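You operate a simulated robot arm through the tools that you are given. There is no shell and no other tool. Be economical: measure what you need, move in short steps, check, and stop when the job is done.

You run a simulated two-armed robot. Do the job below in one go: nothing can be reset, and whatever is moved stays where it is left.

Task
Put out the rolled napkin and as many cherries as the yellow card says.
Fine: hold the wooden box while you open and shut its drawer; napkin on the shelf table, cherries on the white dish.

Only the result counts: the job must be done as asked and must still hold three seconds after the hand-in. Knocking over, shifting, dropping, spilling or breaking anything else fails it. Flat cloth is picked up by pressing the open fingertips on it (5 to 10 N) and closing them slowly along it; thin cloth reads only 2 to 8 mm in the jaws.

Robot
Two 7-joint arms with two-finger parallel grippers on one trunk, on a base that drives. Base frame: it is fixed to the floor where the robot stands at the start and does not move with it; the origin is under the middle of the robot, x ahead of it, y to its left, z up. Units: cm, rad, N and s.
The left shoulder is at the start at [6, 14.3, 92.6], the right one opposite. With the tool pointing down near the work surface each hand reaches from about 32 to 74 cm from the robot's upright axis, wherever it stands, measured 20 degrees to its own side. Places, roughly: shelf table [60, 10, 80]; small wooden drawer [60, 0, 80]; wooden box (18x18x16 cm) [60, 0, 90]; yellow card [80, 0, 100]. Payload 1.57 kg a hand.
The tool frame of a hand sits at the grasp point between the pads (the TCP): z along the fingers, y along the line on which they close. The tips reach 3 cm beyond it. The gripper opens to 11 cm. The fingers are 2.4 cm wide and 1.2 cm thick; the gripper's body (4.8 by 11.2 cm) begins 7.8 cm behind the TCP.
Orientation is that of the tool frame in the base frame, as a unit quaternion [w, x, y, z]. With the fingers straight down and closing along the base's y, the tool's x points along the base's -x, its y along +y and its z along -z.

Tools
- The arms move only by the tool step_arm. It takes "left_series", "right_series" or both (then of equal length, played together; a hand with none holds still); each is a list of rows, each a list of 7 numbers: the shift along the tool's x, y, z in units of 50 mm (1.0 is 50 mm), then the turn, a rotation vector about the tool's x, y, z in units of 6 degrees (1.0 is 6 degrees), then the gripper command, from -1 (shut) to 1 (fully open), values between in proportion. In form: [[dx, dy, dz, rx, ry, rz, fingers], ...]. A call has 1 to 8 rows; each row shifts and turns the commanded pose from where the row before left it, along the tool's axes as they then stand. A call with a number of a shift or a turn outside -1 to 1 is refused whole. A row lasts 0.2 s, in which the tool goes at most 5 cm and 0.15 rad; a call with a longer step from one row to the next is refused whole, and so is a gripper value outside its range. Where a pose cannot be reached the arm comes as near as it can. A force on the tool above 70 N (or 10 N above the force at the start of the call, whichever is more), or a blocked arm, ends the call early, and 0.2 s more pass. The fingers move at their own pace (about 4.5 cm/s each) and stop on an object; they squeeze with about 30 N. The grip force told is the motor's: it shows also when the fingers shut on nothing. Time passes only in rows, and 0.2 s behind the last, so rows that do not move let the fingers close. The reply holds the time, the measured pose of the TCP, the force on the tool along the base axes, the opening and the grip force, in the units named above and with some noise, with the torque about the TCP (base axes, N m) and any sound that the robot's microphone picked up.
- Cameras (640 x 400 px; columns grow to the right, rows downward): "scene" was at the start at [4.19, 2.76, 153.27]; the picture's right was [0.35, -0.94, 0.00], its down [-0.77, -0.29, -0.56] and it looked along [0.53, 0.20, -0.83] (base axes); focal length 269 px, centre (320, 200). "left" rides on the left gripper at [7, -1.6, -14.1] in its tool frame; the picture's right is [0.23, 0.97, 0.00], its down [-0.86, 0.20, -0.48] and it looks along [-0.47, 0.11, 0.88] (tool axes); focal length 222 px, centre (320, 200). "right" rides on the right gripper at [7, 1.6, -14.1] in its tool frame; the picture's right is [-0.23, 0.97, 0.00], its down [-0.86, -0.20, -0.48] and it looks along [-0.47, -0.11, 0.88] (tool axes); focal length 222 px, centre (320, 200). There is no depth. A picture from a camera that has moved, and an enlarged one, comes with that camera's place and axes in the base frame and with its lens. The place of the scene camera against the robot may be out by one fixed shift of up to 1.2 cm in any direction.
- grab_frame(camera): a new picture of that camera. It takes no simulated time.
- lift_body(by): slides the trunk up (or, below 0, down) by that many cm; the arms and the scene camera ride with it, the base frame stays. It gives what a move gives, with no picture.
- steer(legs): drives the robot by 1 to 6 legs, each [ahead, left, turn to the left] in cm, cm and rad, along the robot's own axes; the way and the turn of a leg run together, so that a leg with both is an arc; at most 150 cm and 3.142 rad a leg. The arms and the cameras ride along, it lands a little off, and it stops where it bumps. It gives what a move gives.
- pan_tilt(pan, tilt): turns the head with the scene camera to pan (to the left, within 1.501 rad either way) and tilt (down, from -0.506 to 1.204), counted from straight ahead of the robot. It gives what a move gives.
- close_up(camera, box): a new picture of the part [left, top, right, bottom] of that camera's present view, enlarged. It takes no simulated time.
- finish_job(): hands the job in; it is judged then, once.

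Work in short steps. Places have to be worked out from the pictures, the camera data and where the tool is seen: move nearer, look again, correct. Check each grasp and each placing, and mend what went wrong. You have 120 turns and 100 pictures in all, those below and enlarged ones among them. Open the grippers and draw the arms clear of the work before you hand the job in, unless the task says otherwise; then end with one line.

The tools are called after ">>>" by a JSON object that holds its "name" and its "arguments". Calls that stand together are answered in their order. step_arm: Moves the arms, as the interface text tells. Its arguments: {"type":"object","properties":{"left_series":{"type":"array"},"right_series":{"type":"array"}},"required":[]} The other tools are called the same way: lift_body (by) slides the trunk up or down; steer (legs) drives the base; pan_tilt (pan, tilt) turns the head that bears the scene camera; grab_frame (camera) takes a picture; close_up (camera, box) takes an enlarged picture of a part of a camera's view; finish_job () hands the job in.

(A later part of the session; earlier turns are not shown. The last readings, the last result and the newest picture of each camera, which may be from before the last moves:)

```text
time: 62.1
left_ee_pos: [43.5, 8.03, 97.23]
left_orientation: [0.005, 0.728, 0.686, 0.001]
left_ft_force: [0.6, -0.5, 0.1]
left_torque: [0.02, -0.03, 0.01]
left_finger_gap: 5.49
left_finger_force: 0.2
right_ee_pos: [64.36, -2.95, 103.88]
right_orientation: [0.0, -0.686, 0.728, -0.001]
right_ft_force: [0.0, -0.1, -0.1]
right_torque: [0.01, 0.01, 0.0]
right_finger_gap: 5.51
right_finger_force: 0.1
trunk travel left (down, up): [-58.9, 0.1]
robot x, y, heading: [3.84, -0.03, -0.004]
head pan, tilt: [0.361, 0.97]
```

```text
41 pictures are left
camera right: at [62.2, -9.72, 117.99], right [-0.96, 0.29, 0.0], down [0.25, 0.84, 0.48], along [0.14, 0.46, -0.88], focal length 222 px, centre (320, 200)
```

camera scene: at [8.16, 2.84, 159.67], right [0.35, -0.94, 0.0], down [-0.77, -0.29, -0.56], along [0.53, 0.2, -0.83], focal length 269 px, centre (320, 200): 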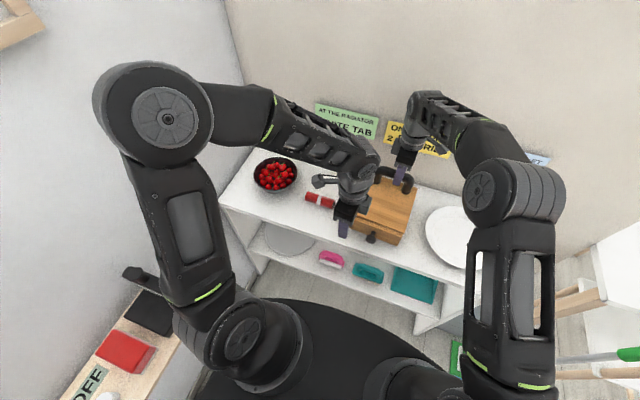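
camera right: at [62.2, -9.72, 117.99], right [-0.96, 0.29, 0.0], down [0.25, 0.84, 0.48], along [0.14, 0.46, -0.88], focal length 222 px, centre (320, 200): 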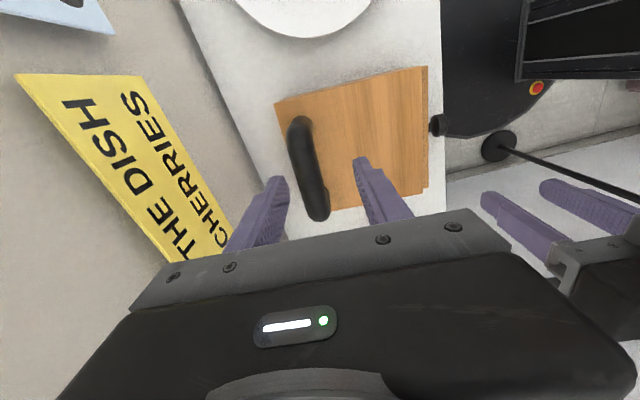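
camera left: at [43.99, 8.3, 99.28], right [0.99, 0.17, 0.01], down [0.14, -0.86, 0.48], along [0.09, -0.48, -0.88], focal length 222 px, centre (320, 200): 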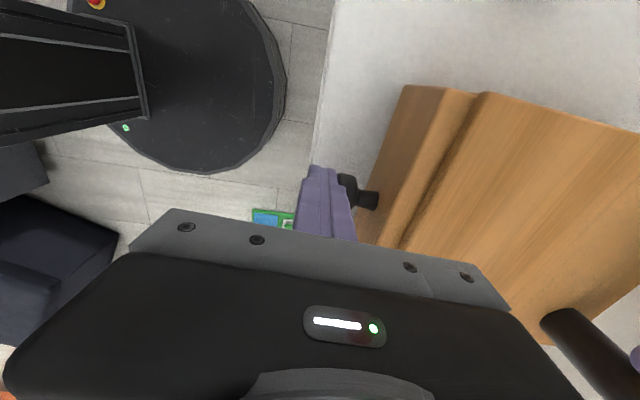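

The box stays in place with the handle free. I'll park the right hand to the right and nearer the robot, so the left arm can do the cherries.

>>> {"name": "step_arm", "arguments": {"right_series": [[0.2, 0.8, -0.1, 0, 0, 0, 0], [0.5, 0.75, 0, 0, 0, 0, 0], [0.6, 0.7, 0, 0, 0, 0, 0], [0.7, 0.6, 0, 0, 0, 0, 0], [0.8, 0.5, 0, 0, 0, 0, 0], [0.9, 0.3, 0, 0, 0, 0, 0], [0.9, 0.2, 0, 0, 0, 0, 0], [0.9, 0.2, 0, 0, 0, 0, 0]]}}

>>> {"name": "step_arm", "arguments": {"left_series": [[0.8, 0.3, 0, 0, 0, 0, 0], [0.8, 0.5, 0, 0, 0, 0, 0], [0.8, 0.5, 0, 0, 0, 0, -0.2], [0.8, 0.5, 0, 0, 0, 0, -0.2], [0.8, 0.5, 0, 0, 0, 0, -0.2], [0.6, 0.5, 0, 0, 0, 0, -0.2]]}}

>>> {"name": "grab_frame", "arguments": {"camera": "left"}}

>>> {"name": "grab_frame", "arguments": {"camera": "scene"}}

```text
time: 63.9
left_ee_pos: [43.41, 8.14, 97.2]
left_orientation: [0.005, 0.727, 0.687, 0.002]
left_ft_force: [1.3, 0.1, -0.6]
left_torque: [0.0, -0.04, -0.01]
left_finger_gap: 5.51
left_finger_force: 0.0
right_ee_pos: [42.45, -29.28, 104.07]
right_orientation: [0.0, -0.685, 0.728, 0.0]
right_ft_force: [-0.8, 0.4, -0.1]
right_torque: [0.03, -0.04, -0.01]
right_finger_gap: 5.49
right_finger_force: 0.1
trunk travel left (down, up): [-58.9, 0.1]
robot x, y, heading: [4.36, 0.28, -0.002]
head pan, tilt: [0.361, 0.97]
```

```text
time: 65.3
left_ee_pos: [58.43, 30.68, 97.68]
left_orientation: [0.005, 0.727, 0.686, 0.001]
left_ft_force: [-0.7, 0.1, 0.2]
left_torque: [0.0, 0.0, 0.0]
left_finger_gap: 4.42
left_finger_force: 0.0
right_ee_pos: [42.55, -29.04, 104.1]
right_orientation: [0.0, -0.685, 0.729, 0.0]
right_ft_force: [0.3, 1.6, 0.3]
right_torque: [-0.02, 0.01, -0.02]
right_finger_gap: 5.5
right_finger_force: 0.1
trunk travel left (down, up): [-58.9, 0.1]
robot x, y, heading: [3.63, -0.12, 0.007]
head pan, tilt: [0.361, 0.97]
```

```text
40 pictures are left
camera left: at [57.01, 37.78, 111.83], right [0.99, 0.17, 0.01], down [0.14, -0.86, 0.48], along [0.09, -0.48, -0.87], focal length 222 px, centre (320, 200)
```

left: 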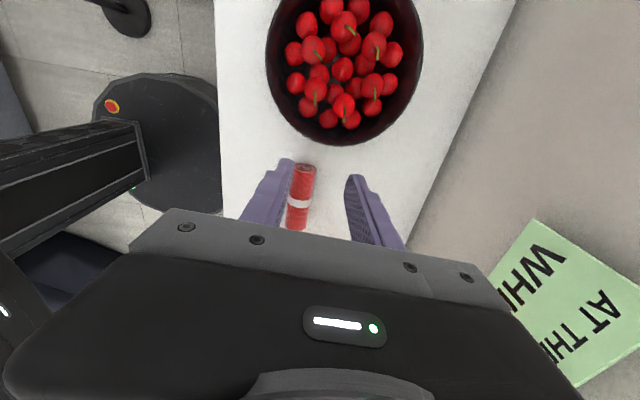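

```text
39 pictures are left
camera scene: at [8.18, 2.81, 159.67], right [0.35, -0.94, 0.0], down [-0.77, -0.29, -0.56], along [0.53, 0.2, -0.83], focal length 269 px, centre (320, 200)
```

scene: 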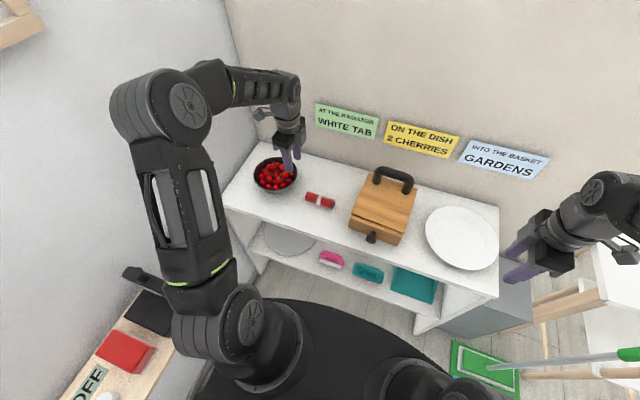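

Bowl centre is about (59.5, 39.3), and the cherries look ~2.2 cm wide. Move the left hand above the bowl for a detailed view.

>>> {"name": "step_arm", "arguments": {"left_series": [[0.85, 0.1, 0, 0, 0, 0, -0.2], [0.85, 0.1, 0, 0, 0, 0, -0.2], [0, 0, 0, 0, 0, 0, -0.2]]}}

>>> {"name": "grab_frame", "arguments": {"camera": "left"}}

>>> {"name": "close_up", "arguments": {"camera": "scene", "box": [235, 135, 315, 205]}}

```text
time: 66.1
left_ee_pos: [60.28, 39.05, 97.83]
left_orientation: [0.006, 0.728, 0.686, 0.003]
left_ft_force: [-1.3, 0.4, -0.3]
left_torque: [-0.04, -0.01, -0.02]
left_finger_gap: 4.39
left_finger_force: 0.1
right_ee_pos: [42.5, -29.05, 104.07]
right_orientation: [0.0, -0.685, 0.728, -0.001]
right_ft_force: [-0.1, -0.6, -0.1]
right_torque: [0.02, 0.01, 0.03]
right_finger_gap: 5.5
right_finger_force: 0.0
trunk travel left (down, up): [-58.9, 0.1]
robot x, y, heading: [3.76, 0.12, -0.005]
head pan, tilt: [0.361, 0.97]
```

```text
38 pictures are left
camera left: at [58.86, 46.03, 111.84], right [0.99, 0.17, 0.01], down [0.14, -0.86, 0.48], along [0.09, -0.48, -0.88], focal length 222 px, centre (320, 200)
```

left: 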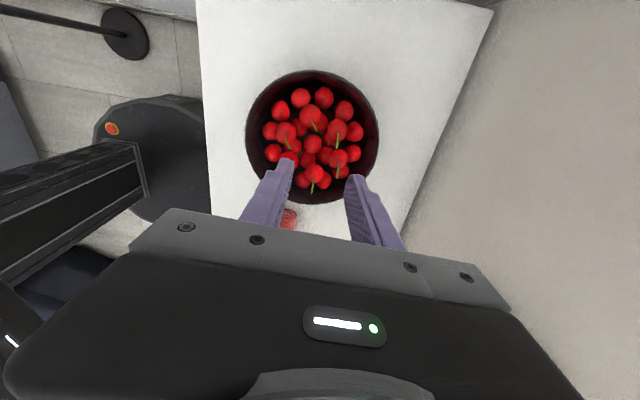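

```text
5.71 times, centred on (275, 170) of scene
camera zoom: at [8.11, 2.74, 159.67], right [0.35, -0.94, 0.0], down [-0.77, -0.29, -0.56], along [0.53, 0.2, -0.83], focal length 1537 px, centre (577, 371)
```

zoom: 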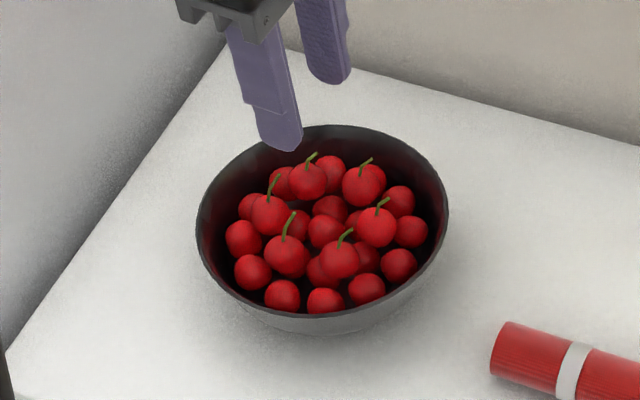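

>>> {"name": "close_up", "arguments": {"camera": "left", "box": [240, 60, 400, 210]}}

```text
2.67 times, centred on (320, 135) of left
camera zoom: at [58.86, 46.03, 111.84], right [0.99, 0.17, 0.01], down [0.14, -0.86, 0.48], along [0.09, -0.48, -0.88], focal length 592 px, centre (320, 373)
```

zoom: 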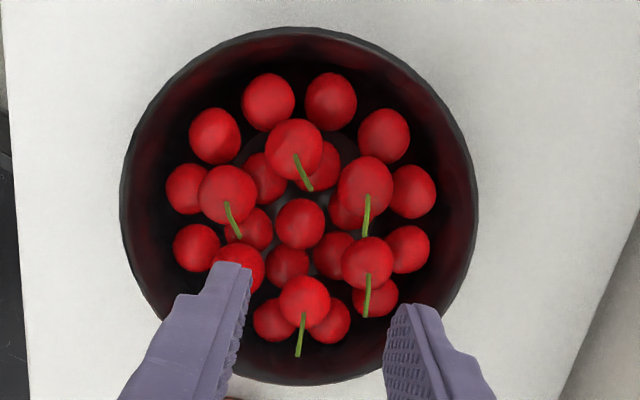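

Six stemmed cherries lie in a top layer. The one at the far side, about (58.65, 41.7, 84), allows fingers on both sides without touching the bowl wall. I'll go above it (slightly outward) with a 3.9 cm gap.

>>> {"name": "step_arm", "arguments": {"left_series": [[0.31, -0.18, 0, 0, 0, 0, -0.3], [0.3, -0.18, 0, 0, 0, 0, -0.3], [0, 0, 0.5, 0, 0, 0, -0.3], [0, 0, 0.5, 0, 0, 0, -0.3], [0, 0, 0, 0, 0, 0, -0.3]]}}

>>> {"name": "close_up", "arguments": {"camera": "left", "box": [220, 60, 420, 210]}}

>>> {"name": "close_up", "arguments": {"camera": "scene", "box": [235, 135, 315, 205]}}

```text
time: 67.3
left_ee_pos: [58.59, 42.2, 92.4]
left_orientation: [0.005, 0.727, 0.687, 0.003]
left_ft_force: [-0.3, -0.5, 0.5]
left_torque: [0.03, 0.0, 0.0]
left_finger_gap: 3.85
left_finger_force: 0.2
right_ee_pos: [42.55, -29.12, 104.14]
right_orientation: [0.0, -0.685, 0.729, 0.0]
right_ft_force: [-0.3, 0.1, -0.4]
right_torque: [0.0, 0.0, -0.03]
right_finger_gap: 5.52
right_finger_force: 0.0
trunk travel left (down, up): [-58.9, 0.1]
robot x, y, heading: [3.83, 0.29, 0.002]
head pan, tilt: [0.361, 0.97]
```

```text
2.67 times, centred on (320, 135) of left
camera zoom: at [57.27, 49.29, 106.47], right [0.99, 0.17, 0.01], down [0.14, -0.86, 0.48], along [0.09, -0.48, -0.88], focal length 592 px, centre (320, 373)
```

zoom: 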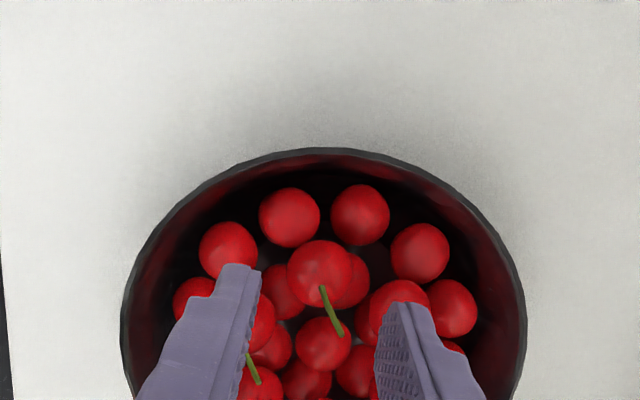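

```text
5.71 times, centred on (275, 170) of scene
camera zoom: at [8.1, 2.75, 159.67], right [0.35, -0.94, 0.0], down [-0.77, -0.29, -0.56], along [0.53, 0.2, -0.83], focal length 1537 px, centre (577, 371)
```

zoom: 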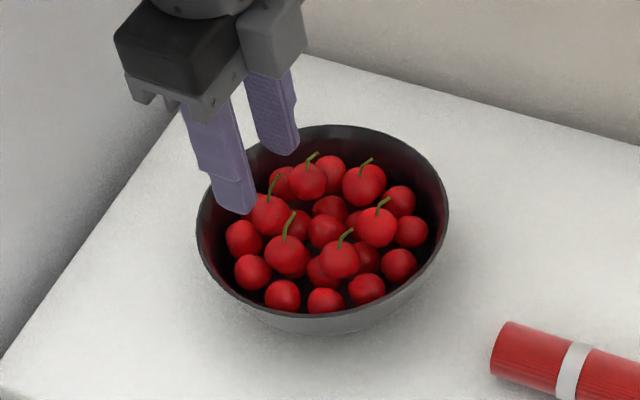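

Triangulated cherry centre ≈(58.7, 41.9, 84.5–85), diameter ≈2.5. I'll narrow the gap to 3.3, shift slightly outward and descend.

>>> {"name": "step_arm", "arguments": {"left_series": [[0.06, 0.02, 0.2, 0, 0, 0, -0.41], [0, 0, 0.4, 0, 0, 0, -0.41], [0, 0, 0.3, 0, 0, 0, -0.41], [0, 0, 0.12, 0, 0, 0, -0.41], [0, 0, 0.1, 0, 0, 0, -0.41]]}}

>>> {"name": "close_up", "arguments": {"camera": "left", "box": [220, 60, 420, 210]}}

```text
time: 68.5
left_ee_pos: [58.84, 42.41, 87.65]
left_orientation: [0.007, 0.728, 0.686, 0.007]
left_ft_force: [-1.9, 0.8, 43.5]
left_torque: [-0.09, 1.05, -0.15]
left_finger_gap: 3.42
left_finger_force: 0.7
right_ee_pos: [42.24, -29.31, 104.05]
right_orientation: [0.001, -0.685, 0.729, 0.0]
right_ft_force: [-1.1, -0.3, -0.2]
right_torque: [-0.02, -0.04, 0.0]
right_finger_gap: 5.51
right_finger_force: 0.1
trunk travel left (down, up): [-58.9, 0.1]
robot x, y, heading: [4.04, 0.03, -0.001]
head pan, tilt: [0.361, 0.97]
```

```text
2.67 times, centred on (320, 135) of left
camera zoom: at [57.25, 49.34, 101.74], right [0.99, 0.17, 0.02], down [0.14, -0.87, 0.48], along [0.1, -0.47, -0.88], focal length 592 px, centre (320, 373)
```

zoom: 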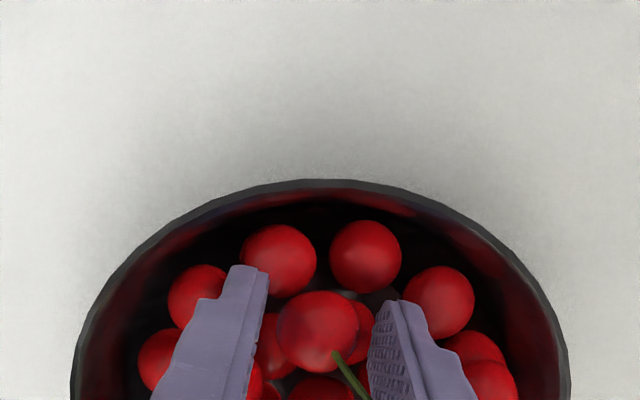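

The left fingertip presses on a lower cherry (tip at 84.65, the target's equator ≈85). I'll relieve it by 2 mm and try closing here.

>>> {"name": "step_arm", "arguments": {"left_series": [[0, 0.02, -0.05, 0, 0, 0, -0.41], [0, 0, 0, 0, 0, 0, -0.5], [0, 0, 0, 0, 0, 0, -0.55], [0, 0, 0, 0, 0, 0, -0.65], [0, 0, 0, 0, 0, 0, -0.65]]}}

>>> {"name": "close_up", "arguments": {"camera": "left", "box": [220, 60, 420, 210]}}

```text
time: 69.7
left_ee_pos: [58.47, 42.43, 87.66]
left_orientation: [0.006, 0.727, 0.687, 0.006]
left_ft_force: [-10.4, 0.8, 42.7]
left_torque: [0.02, 1.1, -0.16]
left_finger_gap: 2.73
left_finger_force: 4.6
right_ee_pos: [42.2, -29.3, 104.05]
right_orientation: [0.002, -0.685, 0.728, 0.0]
right_ft_force: [-0.1, 0.6, 0.0]
right_torque: [0.02, -0.03, 0.04]
right_finger_gap: 5.51
right_finger_force: 0.1
trunk travel left (down, up): [-58.9, 0.1]
robot x, y, heading: [3.95, -0.39, -0.005]
head pan, tilt: [0.361, 0.97]
```

```text
2.67 times, centred on (320, 135) of left
camera zoom: at [57.03, 49.39, 101.72], right [0.99, 0.17, 0.01], down [0.14, -0.86, 0.48], along [0.1, -0.47, -0.88], focal length 592 px, centre (320, 373)
```

zoom: 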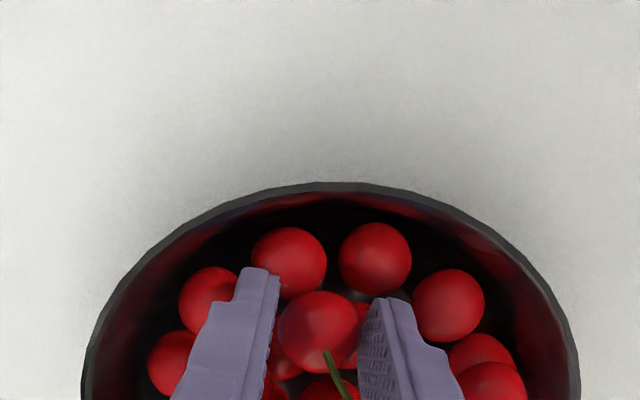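

Nearly on the cherry (gap 2.7). Raise command 4 mm to unload the tip while closing fully.

>>> {"name": "step_arm", "arguments": {"left_series": [[0, 0, -0.05, 0, 0, 0, -0.75], [0, 0, -0.03, 0, 0, 0, -1], [0, 0, 0, 0, 0, 0, -1], [0, 0, 0, 0, 0, 0, -1]]}}

>>> {"name": "close_up", "arguments": {"camera": "left", "box": [220, 60, 420, 210]}}

```text
time: 70.7
left_ee_pos: [58.76, 42.28, 87.59]
left_orientation: [0.005, 0.728, 0.686, 0.002]
left_ft_force: [-7.8, -0.2, 13.9]
left_torque: [0.14, 0.48, 0.04]
left_finger_gap: 2.02
left_finger_force: 30.0
right_ee_pos: [42.37, -29.12, 103.95]
right_orientation: [0.001, -0.685, 0.728, 0.0]
right_ft_force: [-0.4, -0.9, 0.3]
right_torque: [-0.02, 0.02, 0.02]
right_finger_gap: 5.5
right_finger_force: 0.0
trunk travel left (down, up): [-58.9, 0.1]
robot x, y, heading: [3.66, 0.09, 0.001]
head pan, tilt: [0.361, 0.97]
```

```text
2.67 times, centred on (320, 135) of left
camera zoom: at [57.34, 49.34, 101.71], right [0.99, 0.17, 0.01], down [0.14, -0.86, 0.48], along [0.09, -0.48, -0.87], focal length 592 px, centre (320, 373)
```

zoom: 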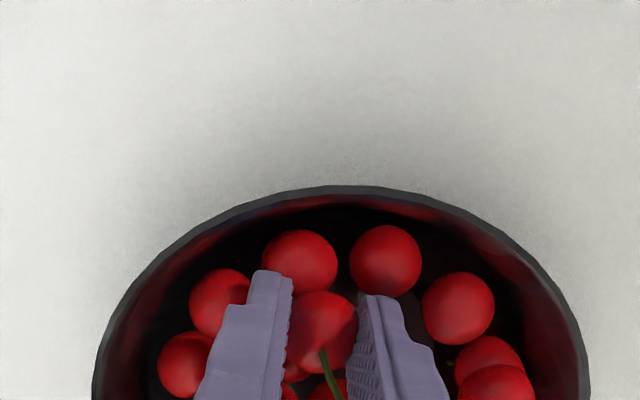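

Gripped at 2.0 cm. Lift slowly and check that the cherry comes along.

>>> {"name": "step_arm", "arguments": {"left_series": [[0, 0, -0.1, 0, 0, 0, -1], [0, 0, -0.15, 0, 0, 0, -1], [0, 0, -0.2, 0, 0, 0, -1], [0, 0, -0.3, 0, 0, 0, -1]]}}

>>> {"name": "grab_frame", "arguments": {"camera": "left"}}

>>> {"name": "close_up", "arguments": {"camera": "scene", "box": [235, 135, 315, 205]}}

```text
time: 71.7
left_ee_pos: [58.77, 42.36, 91.31]
left_orientation: [0.005, 0.728, 0.686, 0.001]
left_ft_force: [-0.6, -0.4, -0.5]
left_torque: [0.01, 0.01, 0.0]
left_finger_gap: 1.89
left_finger_force: 29.9
right_ee_pos: [42.55, -29.05, 104.07]
right_orientation: [0.0, -0.685, 0.729, 0.001]
right_ft_force: [0.8, 0.5, 0.3]
right_torque: [0.03, 0.0, -0.03]
right_finger_gap: 5.5
right_finger_force: 0.1
trunk travel left (down, up): [-58.9, 0.1]
robot x, y, heading: [4.12, -0.21, -0.004]
head pan, tilt: [0.361, 0.97]
```

```text
30 pictures are left
camera left: at [57.38, 49.36, 105.48], right [0.99, 0.17, 0.01], down [0.14, -0.86, 0.48], along [0.09, -0.48, -0.88], focal length 222 px, centre (320, 200)
```

left: 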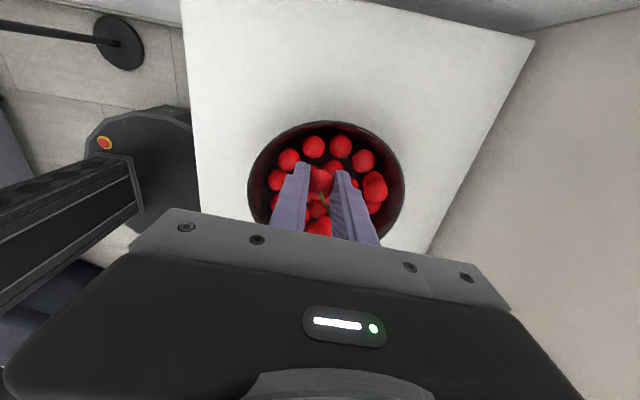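

```text
5.71 times, centred on (275, 170) of scene
camera zoom: at [8.08, 2.74, 159.67], right [0.35, -0.94, 0.0], down [-0.77, -0.29, -0.56], along [0.53, 0.2, -0.83], focal length 1537 px, centre (577, 371)
```

zoom: 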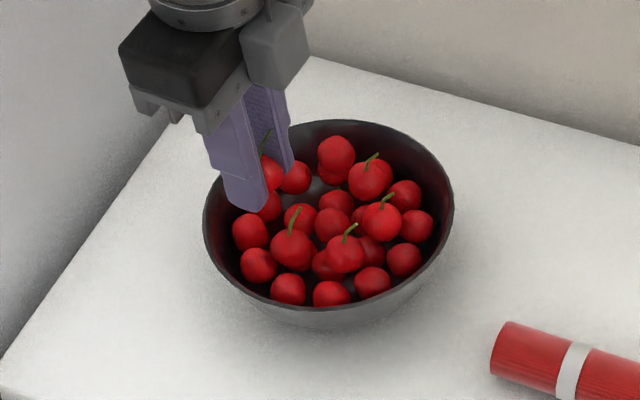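

The cherry is held, with its stem visible. Lift higher and carry it toward the middle.

>>> {"name": "step_arm", "arguments": {"left_series": [[0, 0, -0.5, 0, 0, 0, -1], [0, 0, -0.6, 0, 0, 0, -1], [-0.5, -0.2, -0.1, 0, 0, 0, -1], [-0.7, -0.3, 0, 0, 0, 0, -1], [-0.7, -0.3, 0, 0, 0, 0, -1], [-0.8, -0.3, 0, 0, 0, 0, -1], [-0.8, -0.2, 0, 0, 0, 0, -1], [-0.8, -0.1, 0, 0, 0, 0, -1]]}}

>>> {"name": "steer", "arguments": {"legs": [[0, -11, 0]]}}

```text
time: 73.5
left_ee_pos: [50.45, 21.17, 97.75]
left_orientation: [0.005, 0.727, 0.687, 0.002]
left_ft_force: [0.4, 0.0, -0.4]
left_torque: [0.02, 0.0, 0.01]
left_finger_gap: 1.9
left_finger_force: 30.4
right_ee_pos: [42.45, -29.16, 103.9]
right_orientation: [-0.001, -0.685, 0.728, -0.001]
right_ft_force: [0.1, -0.8, 0.2]
right_torque: [0.05, 0.01, -0.02]
right_finger_gap: 5.5
right_finger_force: 0.1
trunk travel left (down, up): [-58.9, 0.1]
robot x, y, heading: [3.96, 0.01, -0.0]
head pan, tilt: [0.361, 0.97]
```

```text
time: 74.7
left_ee_pos: [50.5, 10.1, 97.64]
left_orientation: [0.004, 0.729, 0.684, 0.003]
left_ft_force: [0.7, -0.1, -1.0]
left_torque: [0.02, -0.01, 0.01]
left_finger_gap: 1.87
left_finger_force: 30.3
right_ee_pos: [42.55, -40.51, 103.97]
right_orientation: [0.001, -0.683, 0.73, 0.001]
right_ft_force: [0.2, -1.4, -0.6]
right_torque: [0.06, -0.04, 0.01]
right_finger_gap: 5.5
right_finger_force: 0.1
trunk travel left (down, up): [-58.9, 0.1]
robot x, y, heading: [3.97, -10.83, -0.007]
head pan, tilt: [0.361, 0.97]
```

Now carry it across in front of the box toward the dish at z≈97.

>>> {"name": "step_arm", "arguments": {"left_series": [[-0.7, 0, 0, 0, 0, 0, -1], [-0.8, 0, 0, 0, 0, 0, -1], [-0.8, 0, 0, 0, 0, 0, -1], [-0.8, 0, 0, 0, 0, 0, -1], [-0.8, 0.1, 0, 0, 0, 0, -1], [-0.8, 0.2, 0, 0, 0, 0, -1], [-0.8, 0.3, 0, 0, 0, 0, -1], [-0.8, 0.3, 0, 0, 0, 0, -1]]}}

>>> {"name": "grab_frame", "arguments": {"camera": "left"}}

>>> {"name": "grab_frame", "arguments": {"camera": "scene"}}

```text
time: 76.5
left_ee_pos: [52.93, -21.59, 97.75]
left_orientation: [0.005, 0.729, 0.684, 0.002]
left_ft_force: [1.0, 0.0, -0.4]
left_torque: [-0.02, 0.01, 0.0]
left_finger_gap: 1.87
left_finger_force: 30.4
right_ee_pos: [42.48, -40.36, 103.88]
right_orientation: [0.0, -0.684, 0.73, 0.0]
right_ft_force: [0.3, -0.4, -0.2]
right_torque: [0.03, -0.04, 0.01]
right_finger_gap: 5.51
right_finger_force: 0.0
trunk travel left (down, up): [-58.9, 0.1]
robot x, y, heading: [3.94, -10.73, -0.0]
head pan, tilt: [0.361, 0.97]
```

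```text
28 pictures are left
camera left: at [51.71, -14.5, 111.89], right [0.99, 0.17, 0.01], down [0.14, -0.86, 0.48], along [0.09, -0.48, -0.88], focal length 222 px, centre (320, 200)
```

left: 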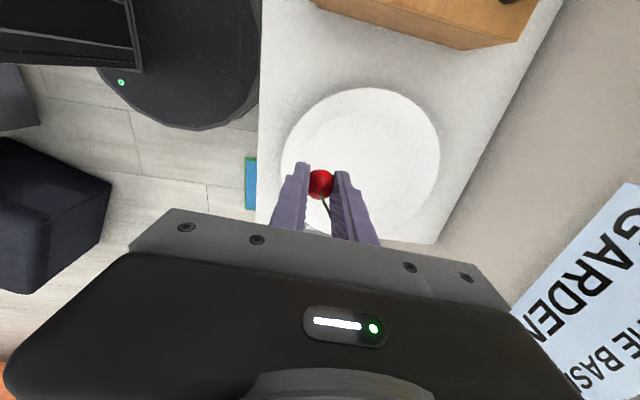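

```text
27 pictures are left
camera scene: at [8.14, -8.36, 159.67], right [0.35, -0.94, 0.0], down [-0.77, -0.29, -0.56], along [0.53, 0.2, -0.83], focal length 269 px, centre (320, 200)
```

scene: 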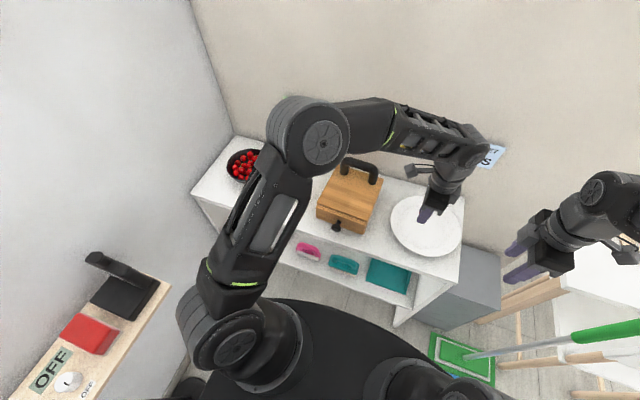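

Dish centre ≈(60.2, -25.5). Move the cherry over (59.3, -23.3) and descend to z≈88.

>>> {"name": "step_arm", "arguments": {"left_series": [[-0.1, 0.4, 0.2, 0, 0, 0, -1], [-0.1, 0.4, 0.4, 0, 0, 0, -1], [-0.1, 0.4, 0.5, 0, 0, 0, -1], [0, 0.1, 0.5, 0, 0, 0, -1], [0, 0, 0.3, 0, 0, 0, -1]]}}

>>> {"name": "step_arm", "arguments": {"left_series": [[0, 0, 0.15, 0, 0, 0, -1], [0, 0, 0.15, 0, 0, 0, -1], [0, 0, 0.1, 0, 0, 0, -1]]}}

>>> {"name": "grab_frame", "arguments": {"camera": "left"}}

```text
time: 77.7
left_ee_pos: [59.37, -23.11, 88.24]
left_orientation: [0.006, 0.729, 0.684, 0.003]
left_ft_force: [0.4, 0.0, 0.2]
left_torque: [-0.03, 0.03, 0.0]
left_finger_gap: 1.87
left_finger_force: 29.9
right_ee_pos: [42.52, -40.3, 104.01]
right_orientation: [0.0, -0.684, 0.729, 0.001]
right_ft_force: [0.3, 0.9, -0.4]
right_torque: [0.03, -0.02, 0.01]
right_finger_gap: 5.52
right_finger_force: 0.0
trunk travel left (down, up): [-58.9, 0.1]
robot x, y, heading: [3.86, -11.06, -0.002]
head pan, tilt: [0.361, 0.97]
```

```text
time: 78.5
left_ee_pos: [59.6, -23.5, 86.26]
left_orientation: [0.005, 0.729, 0.685, 0.002]
left_ft_force: [0.9, -0.3, -0.4]
left_torque: [0.01, 0.03, 0.0]
left_finger_gap: 1.9
left_finger_force: 30.0
right_ee_pos: [42.36, -40.18, 104.03]
right_orientation: [0.0, -0.684, 0.729, 0.001]
right_ft_force: [0.6, -0.1, -0.4]
right_torque: [0.01, -0.01, 0.01]
right_finger_gap: 5.5
right_finger_force: 0.1
trunk travel left (down, up): [-58.9, 0.1]
robot x, y, heading: [3.67, -10.6, -0.004]
head pan, tilt: [0.361, 0.97]
```

```text
26 pictures are left
camera left: at [58.18, -16.42, 100.45], right [0.99, 0.17, 0.01], down [0.14, -0.86, 0.48], along [0.09, -0.48, -0.88], focal length 222 px, centre (320, 200)
```

left: 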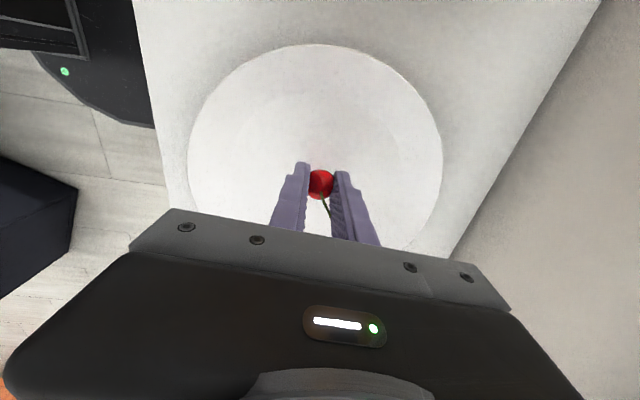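

Over the dish interior. Continue down in small steps until touch.

>>> {"name": "step_arm", "arguments": {"left_series": [[0, 0, 0.06, 0, 0, 0, -1], [0, 0, 0.06, 0, 0, 0, -1]]}}

>>> {"name": "step_arm", "arguments": {"left_series": [[0, 0, 0.05, 0, 0, 0, -1], [0, 0, 0.05, 0, 0, 0, -1]]}}

```text
time: 79.1
left_ee_pos: [59.69, -23.37, 85.73]
left_orientation: [0.005, 0.729, 0.685, 0.002]
left_ft_force: [1.0, -0.8, 0.5]
left_torque: [0.03, 0.0, -0.01]
left_finger_gap: 1.88
left_finger_force: 30.4
right_ee_pos: [42.46, -40.31, 103.97]
right_orientation: [0.0, -0.684, 0.729, 0.0]
right_ft_force: [0.6, -1.0, 0.7]
right_torque: [0.0, -0.02, -0.01]
right_finger_gap: 5.5
right_finger_force: 0.1
trunk travel left (down, up): [-58.9, 0.1]
robot x, y, heading: [4.08, -10.68, -0.001]
head pan, tilt: [0.361, 0.97]
```

```text
time: 79.7
left_ee_pos: [59.47, -23.58, 85.16]
left_orientation: [0.005, 0.73, 0.683, 0.003]
left_ft_force: [0.2, -0.5, 0.6]
left_torque: [-0.02, -0.02, -0.01]
left_finger_gap: 1.88
left_finger_force: 30.0
right_ee_pos: [42.43, -40.29, 103.95]
right_orientation: [0.001, -0.684, 0.729, -0.001]
right_ft_force: [0.2, -0.3, 0.0]
right_torque: [-0.02, -0.03, 0.0]
right_finger_gap: 5.53
right_finger_force: 0.0
trunk travel left (down, up): [-58.9, 0.1]
robot x, y, heading: [4.02, -11.03, -0.001]
head pan, tilt: [0.361, 0.97]
```

>>> {"name": "step_arm", "arguments": {"left_series": [[0, 0, 0.04, 0, 0, 0, -1], [0, 0, 0.04, 0, 0, 0, -1]]}}

>>> {"name": "step_arm", "arguments": {"left_series": [[0, 0, 0.04, 0, 0, 0, -1]]}}

```text
time: 80.3
left_ee_pos: [59.53, -23.52, 84.82]
left_orientation: [0.006, 0.729, 0.685, 0.002]
left_ft_force: [-0.1, -1.0, 0.0]
left_torque: [0.0, -0.01, 0.0]
left_finger_gap: 1.89
left_finger_force: 30.1
right_ee_pos: [42.29, -40.2, 103.96]
right_orientation: [0.0, -0.683, 0.73, 0.0]
right_ft_force: [0.0, -0.6, -1.3]
right_torque: [0.02, 0.03, 0.01]
right_finger_gap: 5.49
right_finger_force: 0.0
trunk travel left (down, up): [-58.9, 0.1]
robot x, y, heading: [3.6, -10.82, -0.002]
head pan, tilt: [0.361, 0.97]
```

```text
time: 80.7
left_ee_pos: [59.42, -23.48, 84.6]
left_orientation: [0.005, 0.729, 0.685, 0.003]
left_ft_force: [0.7, 0.3, -0.2]
left_torque: [0.03, 0.01, -0.01]
left_finger_gap: 1.89
left_finger_force: 30.3
right_ee_pos: [42.35, -40.25, 104.01]
right_orientation: [0.0, -0.684, 0.73, -0.001]
right_ft_force: [0.6, -0.2, 0.6]
right_torque: [-0.01, 0.01, 0.02]
right_finger_gap: 5.51
right_finger_force: 0.1
trunk travel left (down, up): [-58.9, 0.1]
robot x, y, heading: [3.89, -10.74, 0.003]
head pan, tilt: [0.361, 0.97]
```

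>>> {"name": "step_arm", "arguments": {"left_series": [[0, 0, 0.04, 0, 0, 0, -1], [0, 0, 0.03, 0, 0, 0, -1]]}}

>>> {"name": "close_up", "arguments": {"camera": "left", "box": [220, 100, 420, 225]}}

>>> {"name": "close_up", "arguments": {"camera": "scene", "box": [370, 160, 490, 260]}}

```text
time: 81.3
left_ee_pos: [59.39, -23.45, 84.47]
left_orientation: [0.004, 0.729, 0.685, 0.002]
left_ft_force: [0.3, 0.3, 0.0]
left_torque: [0.06, 0.02, -0.03]
left_finger_gap: 1.87
left_finger_force: 29.8
right_ee_pos: [42.36, -40.29, 103.98]
right_orientation: [0.001, -0.684, 0.729, 0.0]
right_ft_force: [0.0, 0.2, -0.1]
right_torque: [0.0, -0.02, 0.0]
right_finger_gap: 5.51
right_finger_force: 0.0
trunk travel left (down, up): [-58.9, 0.1]
robot x, y, heading: [3.71, -10.99, -0.004]
head pan, tilt: [0.361, 0.97]
```

```text
3.20 times, centred on (320, 162) of left
camera zoom: at [58.05, -16.4, 98.45], right [0.99, 0.17, 0.01], down [0.14, -0.86, 0.48], along [0.09, -0.48, -0.87], focal length 711 px, centre (320, 320)
```

zoom: 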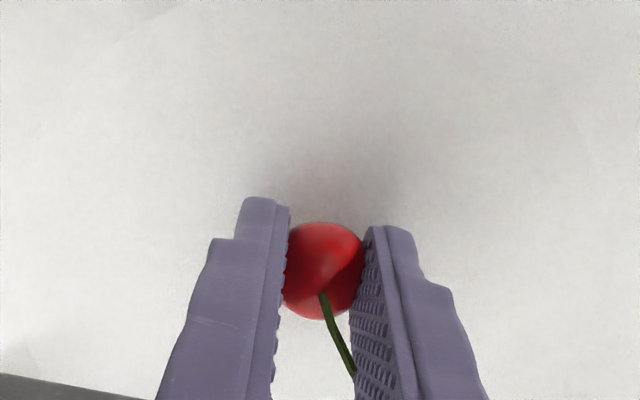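

```text
4.00 times, centred on (430, 210) of scene
camera zoom: at [8.11, -8.25, 159.67], right [0.35, -0.94, 0.0], down [-0.77, -0.29, -0.56], along [0.53, 0.2, -0.83], focal length 1076 px, centre (-120, 160)
```

zoom: 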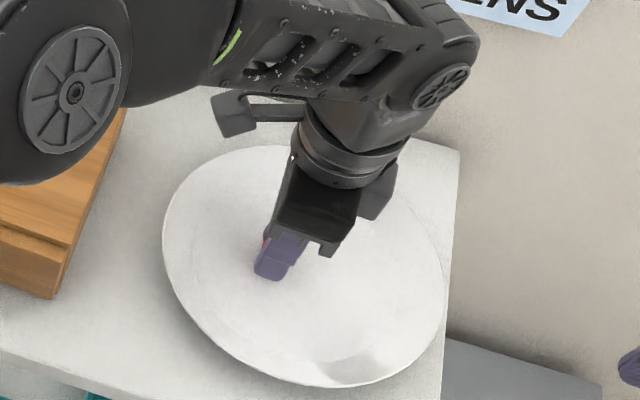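

Very close to the dish. A few more tiny steps to touch.

>>> {"name": "step_arm", "arguments": {"left_series": [[0, 0, 0.04, 0, 0, 0, -1], [0, 0, 0.04, 0, 0, 0, -1]]}}

>>> {"name": "step_arm", "arguments": {"left_series": [[0, 0, 0.04, 0, 0, 0, -1]]}}

```text
time: 81.9
left_ee_pos: [59.61, -23.46, 84.0]
left_orientation: [0.005, 0.729, 0.685, 0.002]
left_ft_force: [0.3, 0.0, 0.6]
left_torque: [0.01, 0.03, 0.02]
left_finger_gap: 1.85
left_finger_force: 30.4
right_ee_pos: [42.44, -40.32, 103.94]
right_orientation: [0.0, -0.684, 0.729, 0.001]
right_ft_force: [-0.2, -0.8, 0.2]
right_torque: [0.02, 0.04, 0.01]
right_finger_gap: 5.51
right_finger_force: 0.1
trunk travel left (down, up): [-58.9, 0.1]
robot x, y, heading: [3.69, -10.81, -0.004]
head pan, tilt: [0.361, 0.97]
```

```text
time: 82.3
left_ee_pos: [59.62, -23.53, 83.7]
left_orientation: [0.006, 0.729, 0.685, 0.003]
left_ft_force: [-0.5, 1.2, -0.3]
left_torque: [0.02, 0.01, 0.0]
left_finger_gap: 1.89
left_finger_force: 29.8
right_ee_pos: [42.39, -40.14, 103.86]
right_orientation: [0.0, -0.684, 0.73, -0.001]
right_ft_force: [-0.7, 0.4, -0.1]
right_torque: [0.0, 0.02, 0.01]
right_finger_gap: 5.49
right_finger_force: 0.0
trunk travel left (down, up): [-58.9, 0.1]
robot x, y, heading: [4.22, -11.17, -0.005]
head pan, tilt: [0.361, 0.97]
```

Tips are about at the dish surface. One more 2 mm, then open gently.

>>> {"name": "step_arm", "arguments": {"left_series": [[0, 0, 0.03, 0, 0, 0, -1]]}}

>>> {"name": "step_arm", "arguments": {"left_series": [[0, 0, 0, 0, 0, 0, -0.64], [0, 0, 0, 0, 0, 0, -0.6], [0, 0, 0, 0, 0, 0, -0.5], [0, 0, 0, 0, 0, 0, -0.4], [0, 0, 0, 0, 0, 0, -0.2], [0, 0, 0, 0, 0, 0, -0.2]]}}

>>> {"name": "grab_frame", "arguments": {"camera": "left"}}

```text
time: 82.7
left_ee_pos: [59.63, -23.46, 83.67]
left_orientation: [0.005, 0.729, 0.685, 0.002]
left_ft_force: [-0.2, 0.1, 0.6]
left_torque: [0.01, 0.0, 0.01]
left_finger_gap: 1.92
left_finger_force: 29.8
right_ee_pos: [42.47, -40.24, 103.96]
right_orientation: [0.0, -0.684, 0.73, 0.0]
right_ft_force: [-0.5, 0.0, 0.6]
right_torque: [0.03, 0.03, -0.02]
right_finger_gap: 5.48
right_finger_force: 0.0
trunk travel left (down, up): [-58.9, 0.1]
robot x, y, heading: [4.07, -11.07, -0.005]
head pan, tilt: [0.361, 0.97]
```

```text
time: 84.1
left_ee_pos: [59.51, -23.43, 83.62]
left_orientation: [0.006, 0.729, 0.685, 0.003]
left_ft_force: [2.0, -0.1, 3.7]
left_torque: [0.06, 0.02, -0.01]
left_finger_gap: 4.23
left_finger_force: 0.1
right_ee_pos: [42.33, -40.25, 103.88]
right_orientation: [0.0, -0.683, 0.73, 0.0]
right_ft_force: [0.1, 0.2, -0.8]
right_torque: [-0.01, 0.0, 0.01]
right_finger_gap: 5.52
right_finger_force: 0.1
trunk travel left (down, up): [-58.9, 0.1]
robot x, y, heading: [3.72, -11.02, -0.004]
head pan, tilt: [0.361, 0.97]
```

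```text
23 pictures are left
camera left: at [58.16, -16.44, 97.73], right [0.99, 0.17, 0.01], down [0.14, -0.86, 0.48], along [0.09, -0.48, -0.87], focal length 222 px, centre (320, 200)
```

left: 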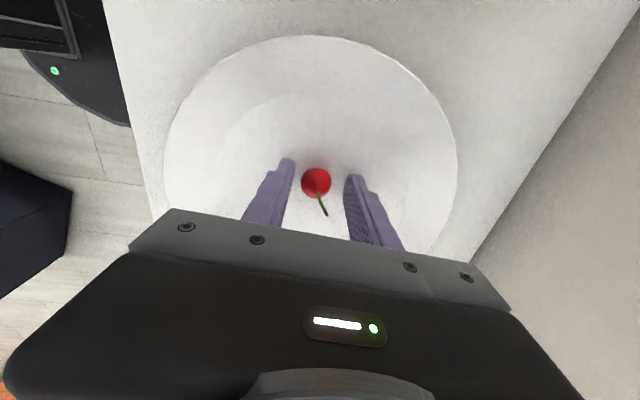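

The first cherry is on the dish. Raise and retrace the way back to the bowl.

>>> {"name": "step_arm", "arguments": {"left_series": [[0, 0, -0.3, 0, 0, 0, -0.2], [0, 0, -0.6, 0, 0, 0, -0.2], [0, -0.2, -0.7, 0, 0, 0, -0.2], [0, -0.5, -0.7, 0, 0, 0, -0.2], [0.4, -0.5, -0.5, 0, 0, 0, -0.2], [0.8, -0.2, 0, 0, 0, 0, -0.2], [0.9, 0, 0, 0, 0, 0, -0.2], [0.9, 0, 0, 0, 0, 0, -0.2]]}}

>>> {"name": "step_arm", "arguments": {"left_series": [[0.9, 0, 0, 0, 0, 0, -0.3], [0.9, 0, 0, 0, 0, 0, -0.3], [0.9, 0, 0, 0, 0, 0, -0.3], [0.9, 0, 0, 0, 0, 0, -0.3], [0.5, 0, 0, 0, 0, 0, -0.3]]}}

>>> {"name": "steer", "arguments": {"legs": [[0, 11, 0]]}}

```text
time: 85.9
left_ee_pos: [53.38, -8.0, 97.2]
left_orientation: [0.006, 0.729, 0.685, 0.002]
left_ft_force: [0.0, 0.2, 0.7]
left_torque: [-0.03, -0.01, 0.01]
left_finger_gap: 4.4
left_finger_force: 0.0
right_ee_pos: [42.4, -40.13, 103.96]
right_orientation: [0.0, -0.684, 0.729, 0.0]
right_ft_force: [-0.3, 0.8, 0.8]
right_torque: [-0.03, -0.04, -0.02]
right_finger_gap: 5.48
right_finger_force: 0.2
trunk travel left (down, up): [-58.9, 0.1]
robot x, y, heading: [3.78, -10.92, -0.002]
head pan, tilt: [0.361, 0.97]
```

```text
time: 87.1
left_ee_pos: [54.45, 12.49, 97.61]
left_orientation: [0.006, 0.729, 0.685, 0.003]
left_ft_force: [-0.7, -0.5, 0.1]
left_torque: [0.01, 0.01, -0.02]
left_finger_gap: 3.88
left_finger_force: 0.1
right_ee_pos: [42.4, -40.35, 104.02]
right_orientation: [0.0, -0.684, 0.729, 0.0]
right_ft_force: [0.8, 0.1, -0.3]
right_torque: [-0.04, 0.0, -0.02]
right_finger_gap: 5.48
right_finger_force: 0.0
trunk travel left (down, up): [-58.9, 0.1]
robot x, y, heading: [4.06, -11.06, -0.004]
head pan, tilt: [0.361, 0.97]
```

```text
time: 88.3
left_ee_pos: [54.41, 23.67, 97.6]
left_orientation: [0.005, 0.729, 0.684, 0.002]
left_ft_force: [-0.9, -0.3, 0.6]
left_torque: [-0.02, -0.01, 0.02]
left_finger_gap: 3.86
left_finger_force: 0.1
right_ee_pos: [42.44, -28.95, 104.04]
right_orientation: [0.0, -0.684, 0.73, -0.001]
right_ft_force: [0.5, -0.8, 0.1]
right_torque: [-0.06, 0.03, -0.04]
right_finger_gap: 5.5
right_finger_force: 0.1
trunk travel left (down, up): [-58.9, 0.1]
robot x, y, heading: [3.71, 0.17, -0.002]
head pan, tilt: [0.361, 0.97]
```

Move over the near side of the bowl for a view of the second target.

>>> {"name": "step_arm", "arguments": {"left_series": [[0.75, 0.35, 0, 0, 0, 0, -0.3], [0.75, 0.35, 0, 0, 0, 0, -0.3], [0.75, 0.3, 0.1, 0, 0, 0, -0.3], [0, 0, 0.3, 0, 0, 0, -0.3], [0, 0, 0, 0, 0, 0, -0.3]]}}

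>>> {"name": "close_up", "arguments": {"camera": "left", "box": [220, 50, 420, 210]}}

>>> {"name": "close_up", "arguments": {"camera": "scene", "box": [235, 135, 315, 205]}}

```text
time: 89.5
left_ee_pos: [60.29, 34.51, 95.61]
left_orientation: [0.005, 0.729, 0.685, 0.002]
left_ft_force: [0.0, -0.5, 0.3]
left_torque: [0.0, -0.01, 0.0]
left_finger_gap: 3.88
left_finger_force: 0.1
right_ee_pos: [42.44, -28.96, 104.19]
right_orientation: [0.001, -0.684, 0.73, -0.001]
right_ft_force: [0.9, 0.6, 0.2]
right_torque: [-0.03, -0.01, 0.04]
right_finger_gap: 5.48
right_finger_force: 0.0
trunk travel left (down, up): [-58.9, 0.1]
robot x, y, heading: [3.81, 0.56, -0.004]
head pan, tilt: [0.361, 0.97]
```

```text
2.50 times, centred on (320, 130) of left
camera zoom: at [58.9, 41.61, 109.69], right [0.99, 0.17, 0.01], down [0.14, -0.86, 0.48], along [0.09, -0.48, -0.88], focal length 555 px, centre (320, 375)
```

zoom: 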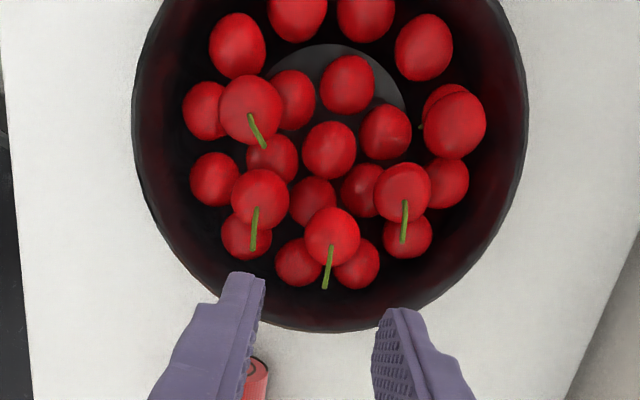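

```text
5.71 times, centred on (275, 170) of scene
camera zoom: at [8.16, 2.99, 159.67], right [0.35, -0.94, 0.0], down [-0.77, -0.29, -0.56], along [0.53, 0.2, -0.83], focal length 1537 px, centre (577, 371)
```

zoom: 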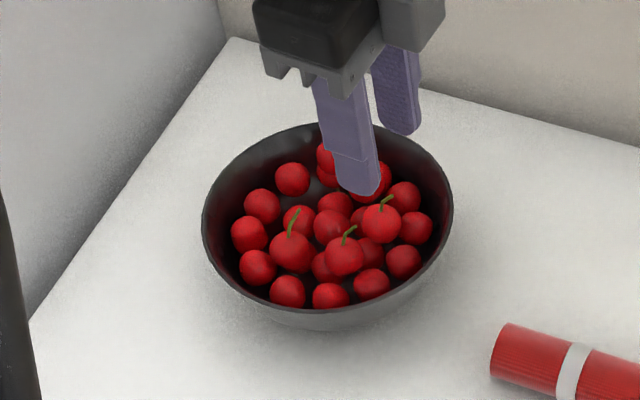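

I pick the stemmed cherry nearest the box, at about (60.75, 35.3, 85.5). With a slight outward offset the tips land in valleys between lower cherries. Descend to z≈90 and check.

>>> {"name": "step_arm", "arguments": {"left_series": [[0.045, 0.08, 0.3, 0, 0, 0, -0.42], [0, 0, 0.5, 0, 0, 0, -0.42], [0, 0, 0.3, 0, 0, 0, -0.42], [0, 0, 0, 0, 0, 0, -0.42]]}}

>>> {"name": "close_up", "arguments": {"camera": "left", "box": [220, 80, 420, 240]}}

```text
time: 90.5
left_ee_pos: [60.48, 34.54, 90.18]
left_orientation: [0.005, 0.728, 0.686, 0.003]
left_ft_force: [-0.3, 0.5, -0.8]
left_torque: [-0.01, 0.0, -0.01]
left_finger_gap: 3.22
left_finger_force: 0.1
right_ee_pos: [42.48, -29.07, 103.9]
right_orientation: [0.0, -0.685, 0.729, 0.001]
right_ft_force: [-0.2, 0.2, -0.1]
right_torque: [0.01, 0.0, 0.01]
right_finger_gap: 5.5
right_finger_force: 0.1
trunk travel left (down, up): [-58.9, 0.1]
robot x, y, heading: [4.14, 0.02, -0.001]
head pan, tilt: [0.361, 0.97]
```

```text
2.50 times, centred on (320, 160) of left
camera zoom: at [59.14, 41.66, 104.21], right [0.99, 0.17, 0.01], down [0.14, -0.86, 0.48], along [0.09, -0.48, -0.88], focal length 555 px, centre (320, 300)
```

zoom: 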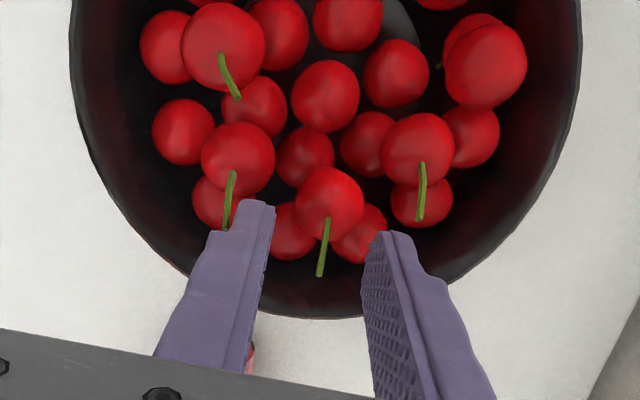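

Cherry at ≈(60.7, 35.5). Nudge +0.2 x, +0.35 y and lower gently to z≈88.

>>> {"name": "step_arm", "arguments": {"left_series": [[0.08, 0.045, 0.15, 0, 0, 0, -0.42], [0, 0, 0.15, 0, 0, 0, -0.42], [0, 0, 0.1, 0, 0, 0, -0.42]]}}

>>> {"name": "close_up", "arguments": {"camera": "left", "box": [220, 80, 420, 240]}}

```text
time: 91.3
left_ee_pos: [60.78, 35.0, 88.02]
left_orientation: [0.005, 0.729, 0.685, 0.003]
left_ft_force: [-0.1, 0.0, -0.6]
left_torque: [0.02, 0.04, 0.01]
left_finger_gap: 3.2
left_finger_force: 0.0
right_ee_pos: [42.34, -29.06, 103.96]
right_orientation: [0.0, -0.684, 0.73, 0.0]
right_ft_force: [-1.0, 0.1, 0.8]
right_torque: [-0.01, -0.01, 0.0]
right_finger_gap: 5.49
right_finger_force: 0.1
trunk travel left (down, up): [-58.9, 0.1]
robot x, y, heading: [4.02, 0.06, -0.006]
head pan, tilt: [0.361, 0.97]
```

```text
2.50 times, centred on (320, 160) of left
camera zoom: at [59.36, 42.09, 102.15], right [0.99, 0.17, 0.01], down [0.14, -0.86, 0.48], along [0.09, -0.48, -0.88], focal length 555 px, centre (320, 300)
```

zoom: 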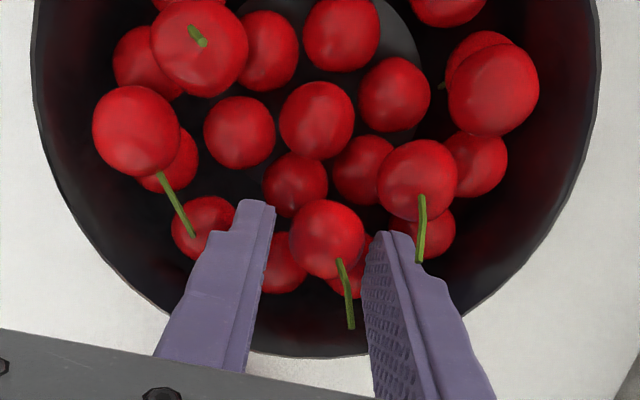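

No load, and the cherry is between the tips. Lower 3 mm more and close gently.

>>> {"name": "step_arm", "arguments": {"left_series": [[0, -0.01, 0.06, 0, 0, 0, -0.42], [0, 0, 0, 0, 0, 0, -0.52], [0, 0, 0, 0, 0, 0, -0.6], [0, 0, 0, 0, 0, 0, -0.8], [0, 0, 0, 0, 0, 0, -1], [0, 0, 0, 0, 0, 0, -1]]}}

>>> {"name": "close_up", "arguments": {"camera": "left", "box": [220, 80, 420, 240]}}

```text
time: 92.7
left_ee_pos: [60.73, 35.09, 87.84]
left_orientation: [0.005, 0.729, 0.684, 0.002]
left_ft_force: [-0.2, 0.8, -0.1]
left_torque: [-0.01, -0.03, -0.04]
left_finger_gap: 1.91
left_finger_force: 30.0
right_ee_pos: [42.33, -29.07, 104.0]
right_orientation: [0.0, -0.683, 0.73, 0.0]
right_ft_force: [0.2, 0.6, -0.3]
right_torque: [0.01, -0.04, 0.04]
right_finger_gap: 5.47
right_finger_force: 0.0
trunk travel left (down, up): [-58.9, 0.1]
robot x, y, heading: [3.99, 0.6, -0.004]
head pan, tilt: [0.361, 0.97]
```

```text
2.50 times, centred on (320, 160) of left
camera zoom: at [59.41, 42.06, 101.86], right [0.99, 0.17, 0.01], down [0.14, -0.86, 0.48], along [0.09, -0.48, -0.88], focal length 555 px, centre (320, 300)
```

zoom: 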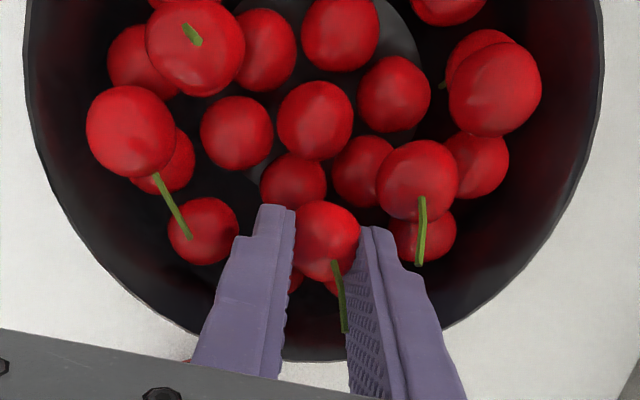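

Gripped at 1.91 with no side force, just like the first. Lift slowly.

>>> {"name": "step_arm", "arguments": {"left_series": [[0, 0, -0.1, 0, 0, 0, -1], [0, 0, -0.2, 0, 0, 0, -1], [0, 0, -0.4, 0, 0, 0, -1], [0, 0, -0.6, 0, 0, 0, -1], [0, 0, -0.6, 0, 0, 0, -1]]}}

>>> {"name": "grab_frame", "arguments": {"camera": "left"}}

>>> {"name": "close_up", "arguments": {"camera": "scene", "box": [235, 135, 315, 205]}}

```text
time: 93.9
left_ee_pos: [60.53, 35.09, 97.4]
left_orientation: [0.005, 0.729, 0.685, 0.002]
left_ft_force: [1.1, -0.6, -0.5]
left_torque: [-0.02, -0.04, 0.01]
left_finger_gap: 1.89
left_finger_force: 30.0
right_ee_pos: [42.38, -29.13, 104.05]
right_orientation: [0.0, -0.684, 0.73, 0.0]
right_ft_force: [-0.5, 0.3, 0.4]
right_torque: [-0.02, 0.0, 0.02]
right_finger_gap: 5.49
right_finger_force: 0.1
trunk travel left (down, up): [-58.9, 0.1]
robot x, y, heading: [3.89, -0.04, -0.005]
head pan, tilt: [0.361, 0.97]
```

```text
17 pictures are left
camera left: at [59.2, 42.12, 111.51], right [0.99, 0.17, 0.01], down [0.14, -0.86, 0.48], along [0.09, -0.48, -0.88], focal length 222 px, centre (320, 200)
```

left: 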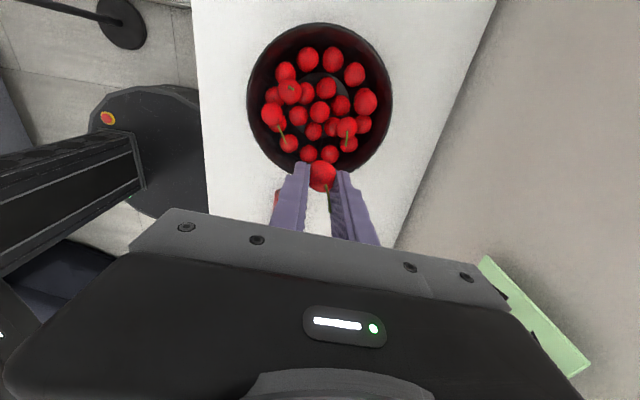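

```text
5.71 times, centred on (275, 170) of scene
camera zoom: at [8.11, 2.94, 159.67], right [0.35, -0.94, 0.0], down [-0.77, -0.29, -0.56], along [0.53, 0.2, -0.83], focal length 1537 px, centre (577, 371)
```

zoom: 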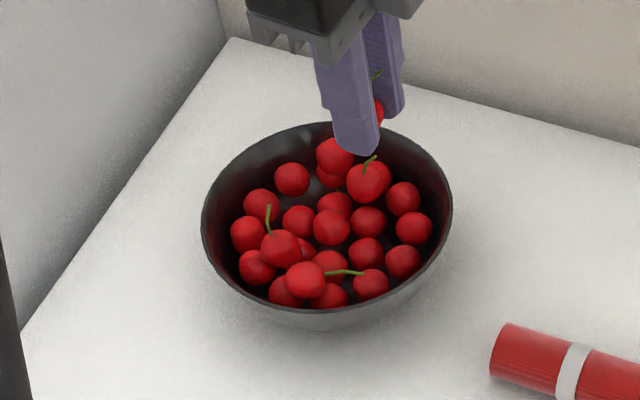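

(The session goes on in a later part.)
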